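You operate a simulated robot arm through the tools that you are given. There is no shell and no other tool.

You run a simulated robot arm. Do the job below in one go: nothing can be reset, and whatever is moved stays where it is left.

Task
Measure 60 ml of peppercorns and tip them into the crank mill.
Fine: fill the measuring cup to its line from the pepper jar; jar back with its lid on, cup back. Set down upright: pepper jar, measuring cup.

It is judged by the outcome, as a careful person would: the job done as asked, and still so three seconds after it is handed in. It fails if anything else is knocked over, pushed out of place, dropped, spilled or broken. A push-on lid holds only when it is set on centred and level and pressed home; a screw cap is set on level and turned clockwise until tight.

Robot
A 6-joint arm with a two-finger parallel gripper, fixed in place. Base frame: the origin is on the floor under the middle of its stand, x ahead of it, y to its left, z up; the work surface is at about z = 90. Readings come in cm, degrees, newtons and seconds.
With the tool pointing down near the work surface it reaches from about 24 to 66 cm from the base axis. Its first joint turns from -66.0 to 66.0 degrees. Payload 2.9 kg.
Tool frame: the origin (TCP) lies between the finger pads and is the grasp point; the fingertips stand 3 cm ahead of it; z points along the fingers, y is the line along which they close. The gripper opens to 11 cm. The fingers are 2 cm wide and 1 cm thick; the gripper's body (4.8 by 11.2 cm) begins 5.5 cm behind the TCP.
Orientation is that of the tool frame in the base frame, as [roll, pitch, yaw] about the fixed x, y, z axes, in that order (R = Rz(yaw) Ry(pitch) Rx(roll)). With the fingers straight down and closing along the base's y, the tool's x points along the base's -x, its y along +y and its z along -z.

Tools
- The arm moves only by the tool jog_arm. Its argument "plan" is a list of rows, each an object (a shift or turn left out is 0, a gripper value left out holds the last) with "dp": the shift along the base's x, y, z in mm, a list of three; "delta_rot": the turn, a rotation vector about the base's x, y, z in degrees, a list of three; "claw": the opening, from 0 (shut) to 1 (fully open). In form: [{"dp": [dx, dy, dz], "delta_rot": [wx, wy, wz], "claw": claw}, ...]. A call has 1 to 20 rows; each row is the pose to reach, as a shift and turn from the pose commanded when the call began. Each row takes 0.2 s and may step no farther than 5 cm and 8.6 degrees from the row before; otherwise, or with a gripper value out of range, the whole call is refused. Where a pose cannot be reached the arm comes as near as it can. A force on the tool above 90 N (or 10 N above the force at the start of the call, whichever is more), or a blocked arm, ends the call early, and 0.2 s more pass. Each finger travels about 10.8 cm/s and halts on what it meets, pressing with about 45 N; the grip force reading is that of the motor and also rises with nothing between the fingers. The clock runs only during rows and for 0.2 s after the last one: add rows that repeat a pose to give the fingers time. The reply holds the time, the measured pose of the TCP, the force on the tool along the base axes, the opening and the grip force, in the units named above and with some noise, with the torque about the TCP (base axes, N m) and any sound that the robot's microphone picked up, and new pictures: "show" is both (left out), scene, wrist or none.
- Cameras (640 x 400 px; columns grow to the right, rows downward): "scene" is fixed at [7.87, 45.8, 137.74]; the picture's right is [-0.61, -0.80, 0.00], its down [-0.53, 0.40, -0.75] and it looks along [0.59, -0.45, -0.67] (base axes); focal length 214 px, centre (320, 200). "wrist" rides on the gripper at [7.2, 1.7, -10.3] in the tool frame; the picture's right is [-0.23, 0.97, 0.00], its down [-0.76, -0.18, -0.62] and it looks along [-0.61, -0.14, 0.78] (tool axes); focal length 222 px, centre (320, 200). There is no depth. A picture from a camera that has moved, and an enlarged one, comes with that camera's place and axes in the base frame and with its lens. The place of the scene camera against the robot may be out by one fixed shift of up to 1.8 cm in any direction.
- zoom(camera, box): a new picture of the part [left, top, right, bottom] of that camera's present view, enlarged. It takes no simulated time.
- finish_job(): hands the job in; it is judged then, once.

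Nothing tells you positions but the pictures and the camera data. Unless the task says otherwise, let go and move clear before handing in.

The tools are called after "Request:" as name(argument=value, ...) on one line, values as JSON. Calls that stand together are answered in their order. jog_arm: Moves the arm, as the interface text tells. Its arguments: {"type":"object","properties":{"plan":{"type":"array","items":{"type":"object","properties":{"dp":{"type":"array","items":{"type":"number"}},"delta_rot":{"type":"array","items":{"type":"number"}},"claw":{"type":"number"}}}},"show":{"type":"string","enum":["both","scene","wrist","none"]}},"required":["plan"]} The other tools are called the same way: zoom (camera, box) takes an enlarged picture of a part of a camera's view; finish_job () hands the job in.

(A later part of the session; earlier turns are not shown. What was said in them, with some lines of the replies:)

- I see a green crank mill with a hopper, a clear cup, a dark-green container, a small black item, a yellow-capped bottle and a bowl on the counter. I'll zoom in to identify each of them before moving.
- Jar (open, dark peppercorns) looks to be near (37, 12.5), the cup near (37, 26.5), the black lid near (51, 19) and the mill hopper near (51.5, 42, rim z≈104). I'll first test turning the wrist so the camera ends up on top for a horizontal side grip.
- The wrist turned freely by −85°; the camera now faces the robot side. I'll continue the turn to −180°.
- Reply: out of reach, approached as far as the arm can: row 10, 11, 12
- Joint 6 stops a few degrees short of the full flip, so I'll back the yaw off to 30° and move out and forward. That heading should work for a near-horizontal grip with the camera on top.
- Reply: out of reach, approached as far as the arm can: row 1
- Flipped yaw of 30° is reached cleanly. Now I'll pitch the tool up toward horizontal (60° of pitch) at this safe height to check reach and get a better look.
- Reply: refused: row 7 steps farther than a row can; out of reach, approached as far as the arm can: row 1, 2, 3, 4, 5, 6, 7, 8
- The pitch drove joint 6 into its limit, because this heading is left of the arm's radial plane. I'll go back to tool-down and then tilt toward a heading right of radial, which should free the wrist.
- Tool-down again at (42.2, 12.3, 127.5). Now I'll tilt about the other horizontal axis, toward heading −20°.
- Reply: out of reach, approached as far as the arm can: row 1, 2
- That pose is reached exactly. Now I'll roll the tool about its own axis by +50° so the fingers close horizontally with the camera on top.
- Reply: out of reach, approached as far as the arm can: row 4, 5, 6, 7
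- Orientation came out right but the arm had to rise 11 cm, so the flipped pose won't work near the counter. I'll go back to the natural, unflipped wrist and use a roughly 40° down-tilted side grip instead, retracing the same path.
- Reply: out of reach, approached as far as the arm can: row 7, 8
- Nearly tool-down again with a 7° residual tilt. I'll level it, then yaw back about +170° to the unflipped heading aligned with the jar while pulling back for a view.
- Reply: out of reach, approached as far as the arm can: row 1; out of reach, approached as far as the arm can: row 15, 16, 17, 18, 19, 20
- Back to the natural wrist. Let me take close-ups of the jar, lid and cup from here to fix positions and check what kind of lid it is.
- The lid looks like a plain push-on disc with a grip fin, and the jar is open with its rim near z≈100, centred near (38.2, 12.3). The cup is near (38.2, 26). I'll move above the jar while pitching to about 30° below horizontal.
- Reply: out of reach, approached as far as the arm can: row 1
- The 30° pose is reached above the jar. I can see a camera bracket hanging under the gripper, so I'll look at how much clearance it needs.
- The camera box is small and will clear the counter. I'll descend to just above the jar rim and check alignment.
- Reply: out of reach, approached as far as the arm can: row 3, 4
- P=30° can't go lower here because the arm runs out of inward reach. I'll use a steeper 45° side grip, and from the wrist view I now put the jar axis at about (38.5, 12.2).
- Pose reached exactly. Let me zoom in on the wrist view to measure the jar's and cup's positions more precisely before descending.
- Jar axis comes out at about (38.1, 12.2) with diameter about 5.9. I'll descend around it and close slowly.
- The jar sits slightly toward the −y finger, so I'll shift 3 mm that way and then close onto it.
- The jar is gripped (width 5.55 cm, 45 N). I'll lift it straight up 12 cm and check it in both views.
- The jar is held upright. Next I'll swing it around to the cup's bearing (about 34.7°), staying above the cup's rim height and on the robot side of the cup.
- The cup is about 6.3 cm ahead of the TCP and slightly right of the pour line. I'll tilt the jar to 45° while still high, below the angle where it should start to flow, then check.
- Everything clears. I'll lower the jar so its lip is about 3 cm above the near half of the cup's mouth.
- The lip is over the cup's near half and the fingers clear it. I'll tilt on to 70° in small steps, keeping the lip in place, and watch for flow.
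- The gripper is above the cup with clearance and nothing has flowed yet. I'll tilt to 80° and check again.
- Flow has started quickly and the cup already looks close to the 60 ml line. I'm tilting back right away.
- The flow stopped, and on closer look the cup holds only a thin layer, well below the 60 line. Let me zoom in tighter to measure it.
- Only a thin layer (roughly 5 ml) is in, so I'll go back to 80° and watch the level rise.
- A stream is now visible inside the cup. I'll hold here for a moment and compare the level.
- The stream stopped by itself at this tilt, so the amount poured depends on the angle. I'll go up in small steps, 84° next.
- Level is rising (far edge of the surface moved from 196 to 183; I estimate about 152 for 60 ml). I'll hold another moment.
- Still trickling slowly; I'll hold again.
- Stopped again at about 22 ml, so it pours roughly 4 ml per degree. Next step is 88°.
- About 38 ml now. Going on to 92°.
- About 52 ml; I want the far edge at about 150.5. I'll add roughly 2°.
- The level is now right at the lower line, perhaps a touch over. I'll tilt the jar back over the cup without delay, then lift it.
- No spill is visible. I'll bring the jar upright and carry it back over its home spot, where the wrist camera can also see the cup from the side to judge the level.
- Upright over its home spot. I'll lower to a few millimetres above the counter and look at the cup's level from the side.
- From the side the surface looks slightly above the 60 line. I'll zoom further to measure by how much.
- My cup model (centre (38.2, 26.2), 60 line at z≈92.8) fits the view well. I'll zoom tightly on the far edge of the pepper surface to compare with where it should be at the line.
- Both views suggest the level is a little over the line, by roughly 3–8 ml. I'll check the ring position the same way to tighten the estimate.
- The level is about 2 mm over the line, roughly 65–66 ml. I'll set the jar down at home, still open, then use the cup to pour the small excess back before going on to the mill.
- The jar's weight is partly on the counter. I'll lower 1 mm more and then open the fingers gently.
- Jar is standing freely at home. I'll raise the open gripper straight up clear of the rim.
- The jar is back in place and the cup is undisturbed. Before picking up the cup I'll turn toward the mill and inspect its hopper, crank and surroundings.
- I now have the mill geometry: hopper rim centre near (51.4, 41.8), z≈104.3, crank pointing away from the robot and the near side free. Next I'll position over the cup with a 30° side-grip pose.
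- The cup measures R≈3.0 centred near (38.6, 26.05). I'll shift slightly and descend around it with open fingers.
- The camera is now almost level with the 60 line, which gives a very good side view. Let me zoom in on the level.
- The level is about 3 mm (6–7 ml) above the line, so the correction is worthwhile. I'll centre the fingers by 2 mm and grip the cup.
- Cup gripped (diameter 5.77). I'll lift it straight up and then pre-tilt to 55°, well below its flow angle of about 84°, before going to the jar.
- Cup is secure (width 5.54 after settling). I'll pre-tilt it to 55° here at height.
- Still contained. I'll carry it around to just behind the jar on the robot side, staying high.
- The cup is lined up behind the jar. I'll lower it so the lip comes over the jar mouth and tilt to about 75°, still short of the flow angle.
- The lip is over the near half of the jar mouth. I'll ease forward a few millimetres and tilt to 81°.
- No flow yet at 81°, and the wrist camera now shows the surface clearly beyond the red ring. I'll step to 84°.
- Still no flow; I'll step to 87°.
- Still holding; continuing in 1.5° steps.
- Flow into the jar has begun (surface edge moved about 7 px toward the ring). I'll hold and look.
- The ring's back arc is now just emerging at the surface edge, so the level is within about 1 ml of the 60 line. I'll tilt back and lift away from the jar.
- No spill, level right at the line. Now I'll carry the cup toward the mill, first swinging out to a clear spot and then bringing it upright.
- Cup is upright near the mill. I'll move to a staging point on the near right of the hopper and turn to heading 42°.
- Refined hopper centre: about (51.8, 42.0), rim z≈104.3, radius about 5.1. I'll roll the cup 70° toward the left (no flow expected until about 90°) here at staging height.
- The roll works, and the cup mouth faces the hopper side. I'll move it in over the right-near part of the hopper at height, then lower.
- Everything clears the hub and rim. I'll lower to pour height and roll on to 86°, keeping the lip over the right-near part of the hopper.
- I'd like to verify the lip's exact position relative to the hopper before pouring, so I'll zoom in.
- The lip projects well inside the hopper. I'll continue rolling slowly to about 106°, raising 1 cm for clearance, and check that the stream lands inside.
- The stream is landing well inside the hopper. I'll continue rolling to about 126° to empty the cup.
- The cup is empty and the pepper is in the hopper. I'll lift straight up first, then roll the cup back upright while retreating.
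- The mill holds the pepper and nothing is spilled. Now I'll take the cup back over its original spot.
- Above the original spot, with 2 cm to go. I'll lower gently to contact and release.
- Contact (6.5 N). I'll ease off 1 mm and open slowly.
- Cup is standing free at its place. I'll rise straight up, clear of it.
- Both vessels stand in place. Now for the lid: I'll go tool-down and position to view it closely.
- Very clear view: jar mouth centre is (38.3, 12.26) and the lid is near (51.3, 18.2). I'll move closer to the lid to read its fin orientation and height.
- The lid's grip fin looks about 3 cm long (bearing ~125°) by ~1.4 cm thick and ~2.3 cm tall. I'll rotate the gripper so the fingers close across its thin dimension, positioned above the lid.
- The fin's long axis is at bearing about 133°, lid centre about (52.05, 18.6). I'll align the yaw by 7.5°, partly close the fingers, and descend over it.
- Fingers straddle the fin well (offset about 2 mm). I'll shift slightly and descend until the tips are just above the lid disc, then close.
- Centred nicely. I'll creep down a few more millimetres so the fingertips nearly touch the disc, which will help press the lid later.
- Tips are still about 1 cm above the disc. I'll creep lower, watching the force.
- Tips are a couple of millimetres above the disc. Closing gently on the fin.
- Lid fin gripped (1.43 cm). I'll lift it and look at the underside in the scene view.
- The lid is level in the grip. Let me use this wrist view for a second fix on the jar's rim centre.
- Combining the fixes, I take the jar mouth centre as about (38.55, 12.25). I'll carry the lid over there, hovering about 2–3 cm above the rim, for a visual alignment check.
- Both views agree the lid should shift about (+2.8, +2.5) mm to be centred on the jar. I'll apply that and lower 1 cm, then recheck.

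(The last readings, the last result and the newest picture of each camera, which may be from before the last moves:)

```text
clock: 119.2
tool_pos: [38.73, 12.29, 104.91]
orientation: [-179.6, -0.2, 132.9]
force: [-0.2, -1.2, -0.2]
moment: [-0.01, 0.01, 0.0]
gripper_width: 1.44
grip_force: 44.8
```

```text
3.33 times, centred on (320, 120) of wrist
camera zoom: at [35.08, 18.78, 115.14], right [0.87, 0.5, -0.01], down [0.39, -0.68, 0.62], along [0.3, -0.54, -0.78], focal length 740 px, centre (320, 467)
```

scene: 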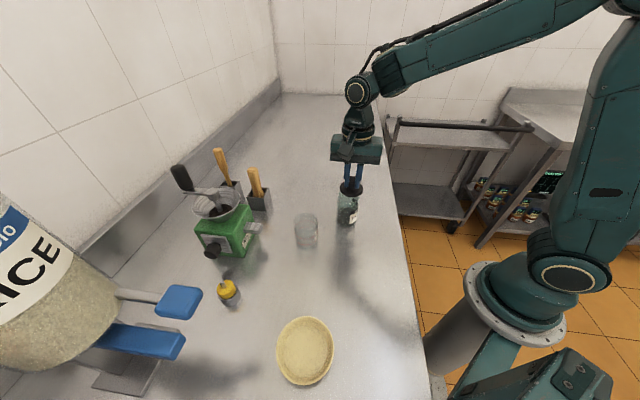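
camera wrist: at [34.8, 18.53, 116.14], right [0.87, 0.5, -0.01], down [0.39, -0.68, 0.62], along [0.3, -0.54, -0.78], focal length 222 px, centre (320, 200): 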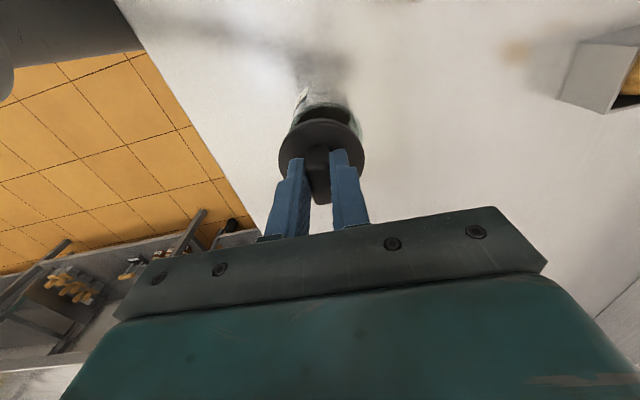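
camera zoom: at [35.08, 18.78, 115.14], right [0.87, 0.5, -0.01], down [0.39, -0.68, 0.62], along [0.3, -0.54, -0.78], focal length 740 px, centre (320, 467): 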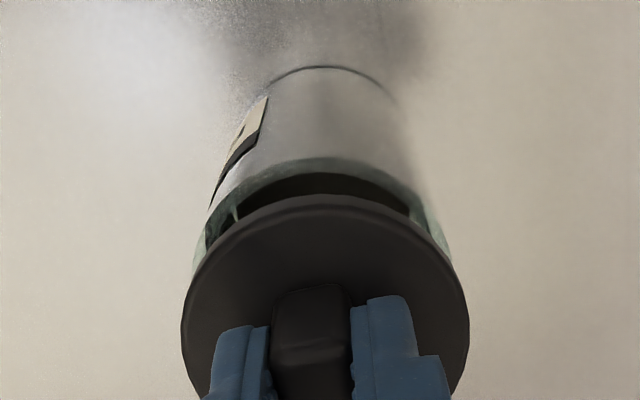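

Well aligned in both views now. I'll lower gently toward the rim, watching for contact.

Request:
jog_arm(plan=[{"dp": [0, 0, -3]}, {"dp": [0, 0, -6]}, {"dp": [0, 0, -8]}, {"dp": [0, 0, -8]}], show="none")

Request:
zoom(camera="scene", box=[325, 160, 375, 220])

Request:
zoom(camera="wrist", box=[240, 60, 400, 180])

```text
clock: 120.2
tool_pos: [38.81, 12.29, 104.33]
orientation: [-179.8, -0.1, 132.9]
force: [-3.2, -2.1, 36.4]
moment: [-0.55, -0.22, -0.07]
gripper_width: 1.45
grip_force: 45.2
```

```text
6.67 times, centred on (350, 190) of scene
camera zoom: at [7.82, 45.78, 137.75], right [-0.61, -0.8, 0.0], down [-0.53, 0.4, -0.75], along [0.59, -0.45, -0.67], focal length 1430 px, centre (120, 267)
```

zoom: 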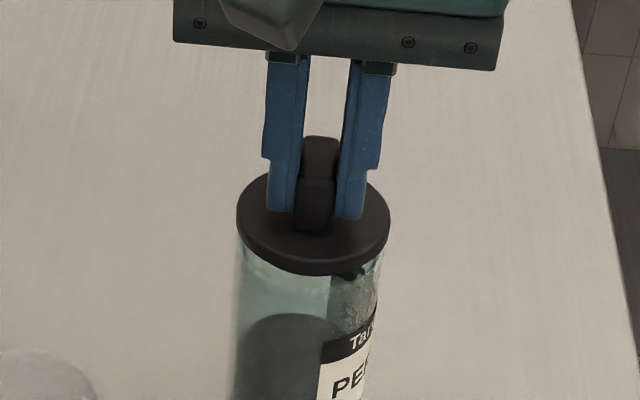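

```text
3.33 times, centred on (320, 120) of wrist
camera zoom: at [35.1, 18.76, 114.58], right [0.87, 0.5, 0.0], down [0.39, -0.68, 0.62], along [0.31, -0.54, -0.78], focal length 740 px, centre (320, 467)
```

zoom: 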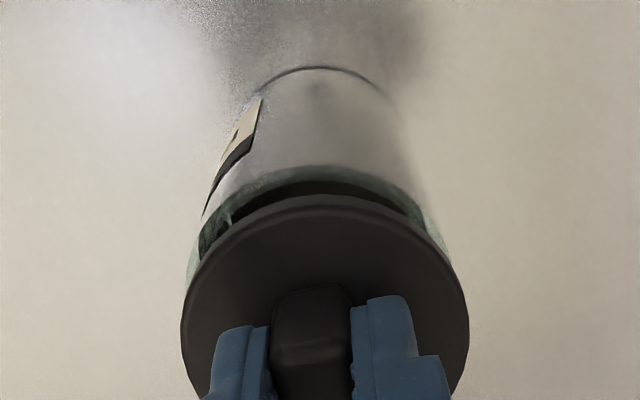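

Contact at about 1 cm before seating, with the pressure centred about 1.8 cm toward the −x_t side. So the plug is catching the rim on that side. I'll back up 5 mm, shift 1.5 mm the other way and try again softly.

Request:
jog_arm(plan=[{"dp": [0, 0, 4]}, {"dp": [0, 0, 8]}, {"dp": [-0.9, 1.2, 8]}, {"dp": [-0.9, 1.2, 8]}], show="none")

Request:
zoom(camera="scene", box=[325, 160, 375, 220])

Request:
zoom(camera="wrist", box=[240, 60, 400, 180])

```text
clock: 121.2
tool_pos: [38.75, 12.33, 104.93]
orientation: [-179.5, -0.3, 133.0]
force: [0.0, 0.0, -0.7]
moment: [0.0, -0.01, -0.02]
gripper_width: 1.46
grip_force: 44.9
```

```text
6.67 times, centred on (350, 190) of scene
camera zoom: at [7.87, 45.8, 137.74], right [-0.61, -0.8, 0.0], down [-0.53, 0.4, -0.75], along [0.59, -0.45, -0.67], focal length 1430 px, centre (120, 267)
```

zoom: 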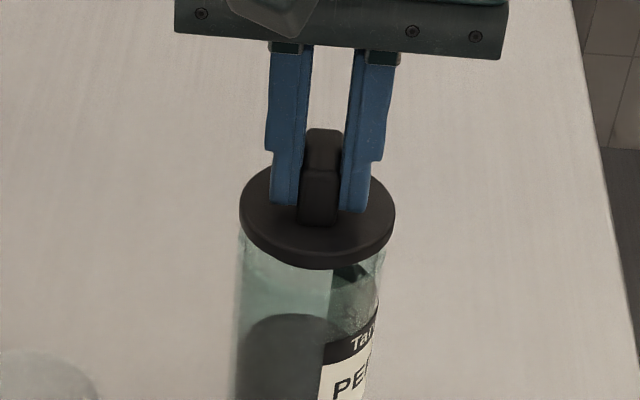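

```text
3.33 times, centred on (320, 120) of wrist
camera zoom: at [35.0, 18.88, 115.12], right [0.87, 0.5, -0.01], down [0.39, -0.68, 0.62], along [0.3, -0.54, -0.78], focal length 740 px, centre (320, 467)
```

zoom: 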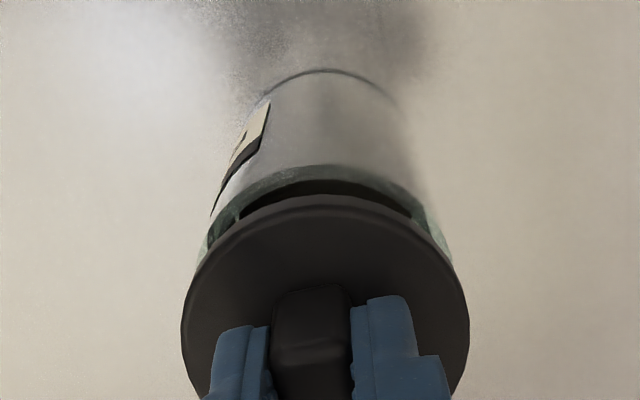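

Request:
jog_arm(plan=[{"dp": [0, 0, -3]}, {"dp": [0, 0, -5]}, {"dp": [0, 0, -6.5]}, {"dp": [0, 0, -6.5]}], show="none")

```text
clock: 122.2
tool_pos: [38.64, 12.31, 104.33]
orientation: [-179.7, -0.1, 132.9]
force: [-1.4, -1.8, 14.3]
moment: [-0.19, -0.21, -0.03]
gripper_width: 1.44
grip_force: 45.6
```

Less force, and the contact is now mainly on the +x side. I'll back up, shift (−1.6, +0.8) mm and try again.

Request:
jog_arm(plan=[{"dp": [0, 0, 4]}, {"dp": [-1.6, 0.8, 6]}, {"dp": [-1.6, 0.8, 6]}, {"dp": [-1.6, 0.8, 3]}, {"dp": [-1.6, 0.8, 1]}, {"dp": [-1.6, 0.8, 0]}, {"dp": [-1.6, 0.8, 0]}], show="none")

```text
clock: 123.8
tool_pos: [38.47, 12.36, 104.37]
orientation: [-179.7, -0.2, 132.8]
force: [-2.5, 0.5, 14.7]
moment: [-0.26, -0.09, -0.05]
gripper_width: 1.42
grip_force: 45.1
```

Contact now reads toward bearing −56°. I'll shift 2 mm the opposite way (−1.1, +1.7) and retry.

Request:
jog_arm(plan=[{"dp": [0, 0, 4]}, {"dp": [-1.1, 1.7, 6]}, {"dp": [-1.1, 1.7, 6]}, {"dp": [-1.1, 1.7, 3]}, {"dp": [-1.1, 1.7, 1]}, {"dp": [-1.1, 1.7, 0]}, {"dp": [-1.1, 1.7, 0]}], show="none")

Request:
zoom(camera="scene", box=[325, 160, 375, 220])

Request:
zoom(camera="wrist", box=[240, 60, 400, 180])

```text
clock: 125.4
tool_pos: [38.41, 12.62, 104.2]
orientation: [-179.6, -0.2, 132.9]
force: [0.9, 0.2, -0.3]
moment: [0.0, -0.05, -0.02]
gripper_width: 1.45
grip_force: 45.0
```

```text
6.67 times, centred on (350, 190) of scene
camera zoom: at [7.87, 45.8, 137.74], right [-0.61, -0.8, 0.0], down [-0.53, 0.4, -0.75], along [0.59, -0.45, -0.67], focal length 1430 px, centre (120, 267)
```

zoom: 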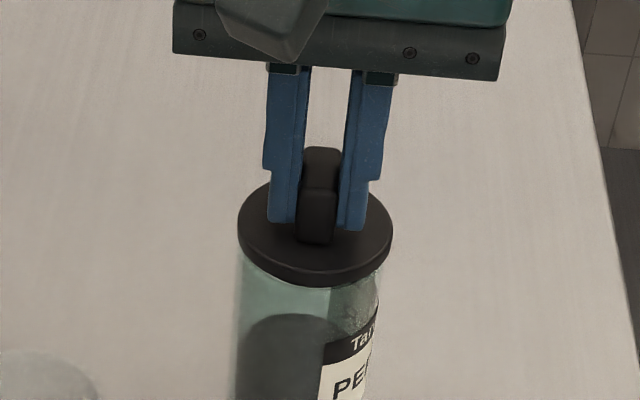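

```text
3.33 times, centred on (320, 120) of wrist
camera zoom: at [34.74, 19.15, 114.5], right [0.87, 0.5, -0.01], down [0.39, -0.68, 0.62], along [0.3, -0.54, -0.78], focal length 740 px, centre (320, 467)
```

zoom: 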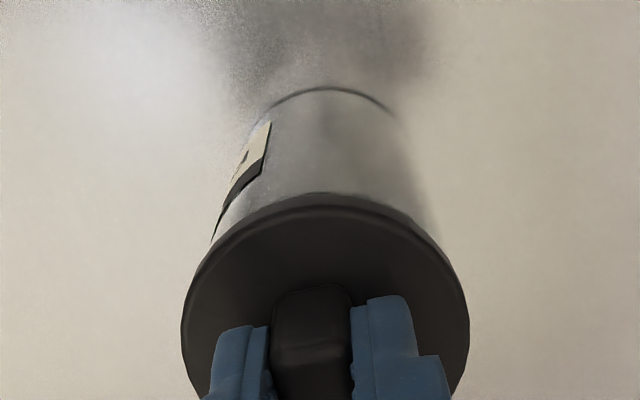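

No contact force now at a lower height, so the plug has entered the mouth. I'll continue down in small steps.

Request:
jog_arm(plan=[{"dp": [0, 0, -1.5]}, {"dp": [0, 0, -3]}, {"dp": [0, 0, -3]}], show="none")

```text
clock: 126.2
tool_pos: [38.24, 12.56, 103.97]
orientation: [-179.7, -0.3, 132.9]
force: [0.1, 0.8, -0.3]
moment: [0.02, -0.03, 0.01]
gripper_width: 1.47
grip_force: 45.0
```

Request:
jog_arm(plan=[{"dp": [0, 0, -1.5]}, {"dp": [0, 0, -3]}, {"dp": [0, 0, -4]}, {"dp": [0, 0, -4]}], show="none")

Request:
zoom(camera="scene", box=[325, 160, 375, 220])

Request:
zoom(camera="wrist", box=[240, 60, 400, 180])

```text
clock: 127.2
tool_pos: [38.44, 12.54, 103.87]
orientation: [-179.9, -0.2, 132.9]
force: [-1.4, -0.4, 25.3]
moment: [0.37, 0.32, 0.02]
gripper_width: 1.43
grip_force: 44.7
heard: snap
```

```text
6.67 times, centred on (350, 190) of scene
camera zoom: at [7.83, 45.78, 137.75], right [-0.61, -0.8, 0.0], down [-0.53, 0.4, -0.75], along [0.59, -0.45, -0.67], focal length 1430 px, centre (120, 267)
```

zoom: 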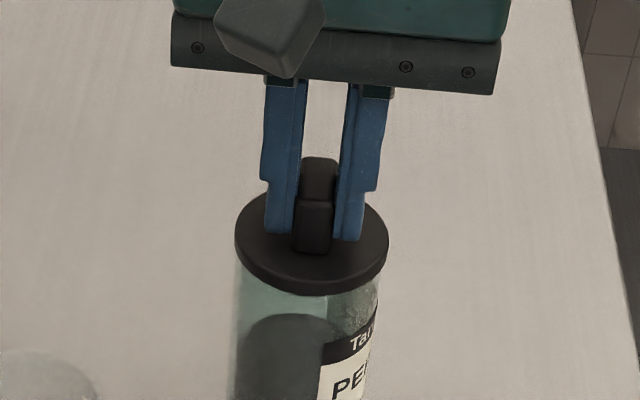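

```text
3.33 times, centred on (320, 120) of wrist
camera zoom: at [34.75, 19.15, 113.94], right [0.87, 0.5, 0.0], down [0.39, -0.68, 0.62], along [0.31, -0.54, -0.78], focal length 740 px, centre (320, 467)
```

zoom: 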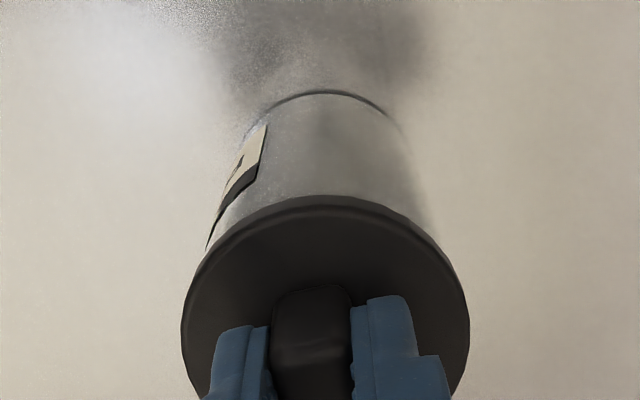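

I heard a snap as the lid went home. I'll press a touch more to be sure it's seated, then relax the load.

Request:
jog_arm(plan=[{"dp": [0, 0, -1.5]}, {"dp": [0, 0, -1.5]}], show="none")

Request:
jog_arm(plan=[{"dp": [0, 0, 2]}, {"dp": [0, 0, 4]}, {"dp": [0, 0, 4]}], show="none")

Request:
zoom(camera="scene", box=[325, 160, 375, 220])

```text
clock: 127.8
tool_pos: [38.46, 12.6, 103.73]
orientation: [180.0, 0.0, 132.8]
force: [-6.5, -0.8, 47.9]
moment: [0.19, 0.44, 0.06]
gripper_width: 1.43
grip_force: 45.3
```

```text
clock: 128.6
tool_pos: [38.42, 12.58, 103.76]
orientation: [-179.4, -0.3, 132.8]
force: [3.1, -1.1, 3.8]
moment: [-0.03, -0.5, 0.0]
gripper_width: 1.46
grip_force: 45.0
```

```text
6.67 times, centred on (350, 190) of scene
camera zoom: at [7.87, 45.8, 137.74], right [-0.61, -0.8, 0.0], down [-0.53, 0.4, -0.75], along [0.59, -0.45, -0.67], focal length 1430 px, centre (120, 267)
```

zoom: 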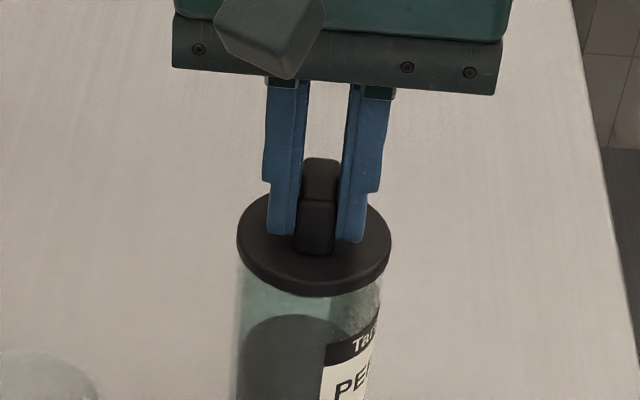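

Load is relaxed. I'll open the fingers and see that the lid stays put, then lift off.

Request:
jog_arm(plan=[{"claw": 0.16}, {"claw": 0.22}, {"claw": 0.3}, {"claw": 0.36}, {"claw": 0.36}], show="none")

Request:
jog_arm(plan=[{"dp": [0, 0, 15]}, {"dp": [0, 0, 45]}, {"dp": [0, 0, 90]}, {"dp": [0, 0, 130]}, {"dp": [0, 0, 130]}], show="both")

Request:
zoom(camera="scene", box=[320, 165, 380, 235])

Request:
zoom(camera="wrist", box=[240, 20, 400, 160])

```text
clock: 129.8
tool_pos: [38.41, 12.55, 103.87]
orientation: [-179.6, -0.2, 132.9]
force: [-0.3, 0.1, 0.1]
moment: [0.04, -0.02, 0.03]
gripper_width: 3.99
grip_force: 0.0
```

```text
clock: 131.0
tool_pos: [38.34, 12.65, 116.75]
orientation: [-179.5, -0.2, 132.9]
force: [-0.9, -1.3, -0.1]
moment: [-0.01, -0.02, -0.02]
gripper_width: 3.98
grip_force: 0.0
camera wrist: at [34.74, 19.2, 127.0], right [0.87, 0.5, -0.01], down [0.39, -0.68, 0.62], along [0.3, -0.54, -0.78], focal length 222 px, centre (320, 200)
```

scene: 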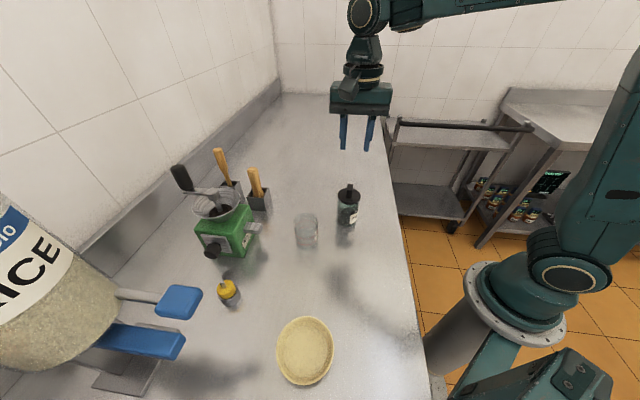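
wrist: 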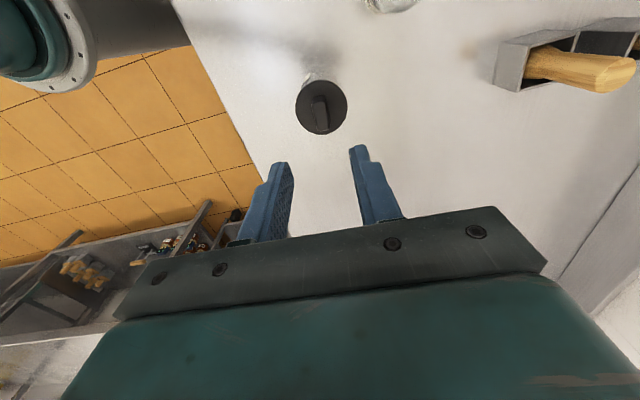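

```text
5.71 times, centred on (350, 200) of scene
camera zoom: at [7.87, 45.8, 137.74], right [-0.61, -0.8, 0.0], down [-0.53, 0.4, -0.75], along [0.59, -0.45, -0.67], focal length 1226 px, centre (149, 200)
```

zoom: 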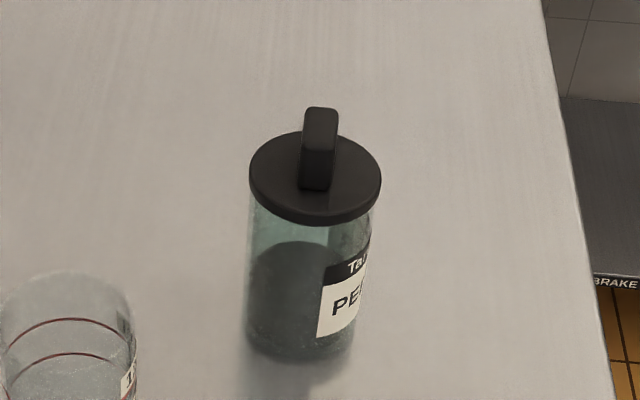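

```text
2.86 times, centred on (320, 90) of wrist
camera zoom: at [34.74, 19.2, 127.0], right [0.87, 0.5, -0.01], down [0.39, -0.68, 0.62], along [0.3, -0.54, -0.78], focal length 635 px, centre (320, 514)
```

zoom: 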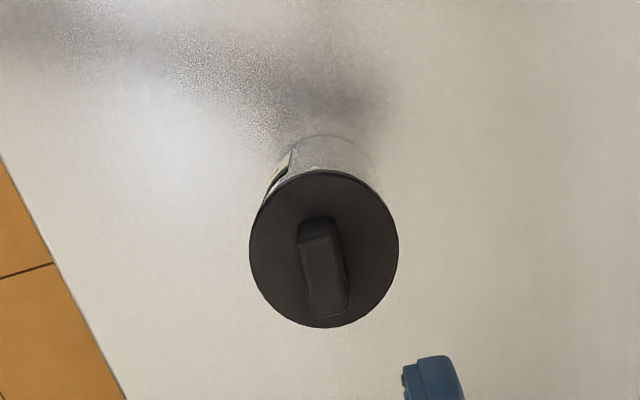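

The lid is on, centred and level. I'll check the counter around the mill, cup and jar for any stray peppercorns or displaced items.

Request:
zoom(camera="scene", box=[165, 140, 285, 270])

Request:
zoom(camera="scene", box=[270, 170, 390, 270])

Request:
zoom(camera="scene", box=[330, 180, 370, 230])

```text
3.08 times, centred on (225, 205) of scene
camera zoom: at [7.87, 45.8, 137.74], right [-0.61, -0.8, 0.0], down [-0.53, 0.4, -0.75], along [0.59, -0.45, -0.67], focal length 660 px, centre (612, 185)
```

zoom: 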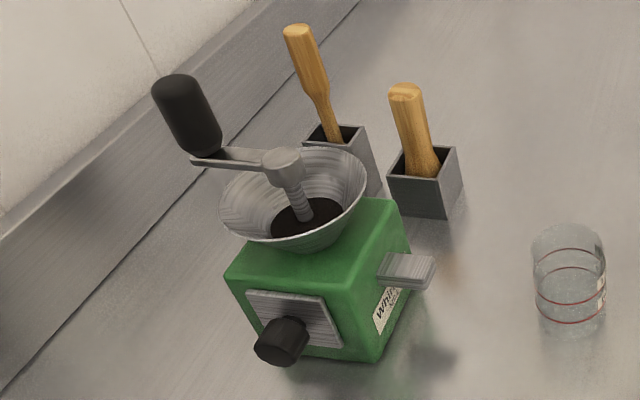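

```text
4.00 times, centred on (330, 220) of scene
camera zoom: at [7.87, 45.8, 137.74], right [-0.61, -0.8, 0.0], down [-0.53, 0.4, -0.75], along [0.59, -0.45, -0.67], focal length 858 px, centre (280, 120)
```

zoom: 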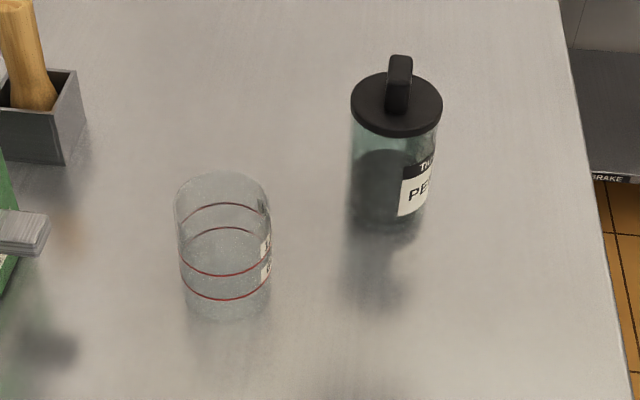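

```text
8.00 times, centred on (350, 205) of scene
camera zoom: at [7.87, 45.8, 137.74], right [-0.61, -0.8, 0.0], down [-0.53, 0.4, -0.75], along [0.59, -0.45, -0.67], focal length 1716 px, centre (80, 160)
```

zoom: 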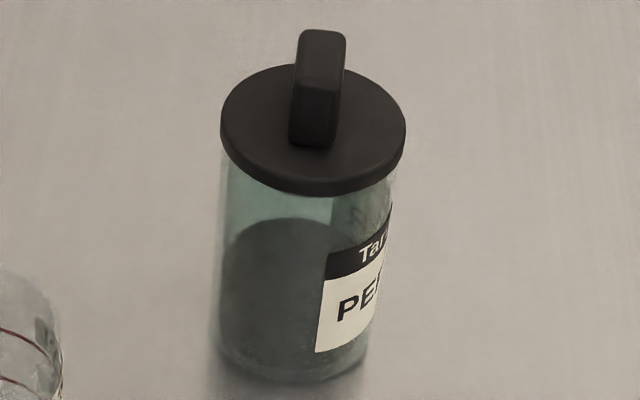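

All is in order: pepper in the mill, cup empty and upright, jar lidded in place, no spills visible. I'll move the arm well clear before handing in.

Request:
jog_arm(plan=[{"dp": [-5, 0, 30]}, {"dp": [-10, 0, 60]}, {"dp": [-15, 0, 90]}, {"dp": [-20, -10, 110]}, {"dp": [-20, -20, 120]}, {"dp": [-20, -20, 120]}], show="both")

Request:
zoom(camera="scene", box=[270, 170, 390, 270])

```text
clock: 132.4
tool_pos: [36.39, 10.49, 128.91]
orientation: [-179.5, -0.1, 132.9]
force: [-0.1, -0.2, 0.9]
moment: [-0.01, 0.02, 0.0]
gripper_width: 3.97
grip_force: 0.0
camera wrist: at [32.7, 17.06, 139.01], right [0.87, 0.5, -0.01], down [0.39, -0.68, 0.62], along [0.3, -0.54, -0.78], focal length 222 px, centre (320, 200)
```

scene: 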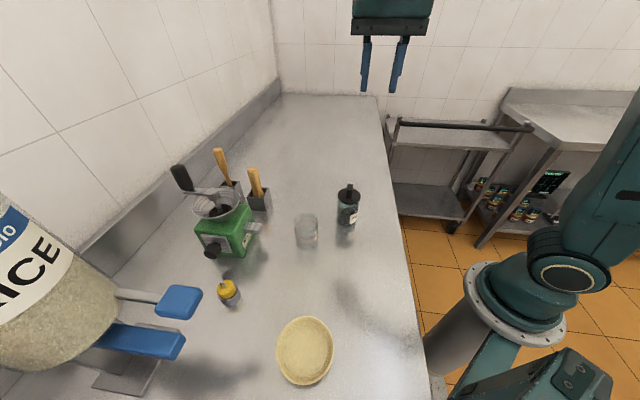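
wrist: 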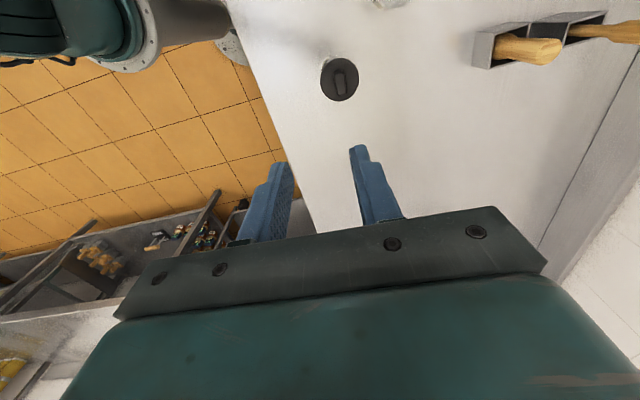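

```text
4.00 times, centred on (330, 220) of scene
camera zoom: at [7.87, 45.8, 137.74], right [-0.61, -0.8, 0.0], down [-0.53, 0.4, -0.75], along [0.59, -0.45, -0.67], focal length 858 px, centre (280, 120)
```

zoom: 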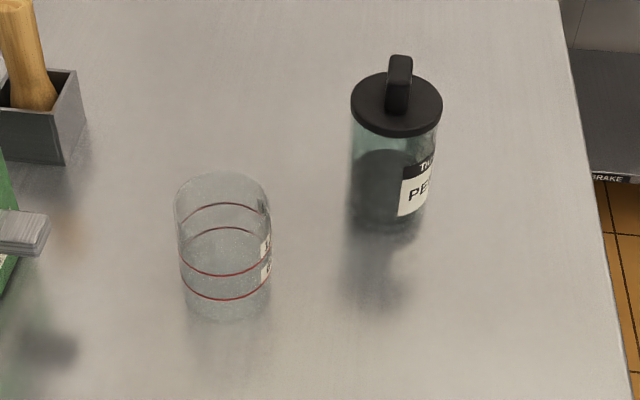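

The arm is clear, the jar and cup are upright in their places with the jar lid snapped on, and the measured pepper is in the mill. I'm handing in the job.

Request:
finish_job()

```text
The job is handed in.
```

The job is done and handed in: about 60 ml of peppercorns is in the crank mill's hopper.

- **Measure:** I overfilled the cup by about 5 ml, so I poured the excess back into the jar. By the camera views the level was then within about 1 ml of the 60 ml line.
- **Mill:** The cup was emptied completely into the hopper.
- **Jar:** It stands upright back in its place, within a few millimetres. The lid is on centred and level; it went home with an audible snap. It took four tries to line up, because the lid caught the rim at first.
- **Cup:** It stands upright and empty in its original spot.

I saw no peppercorns on the counter, nothing else looked moved, and the arm was clear when I handed in.
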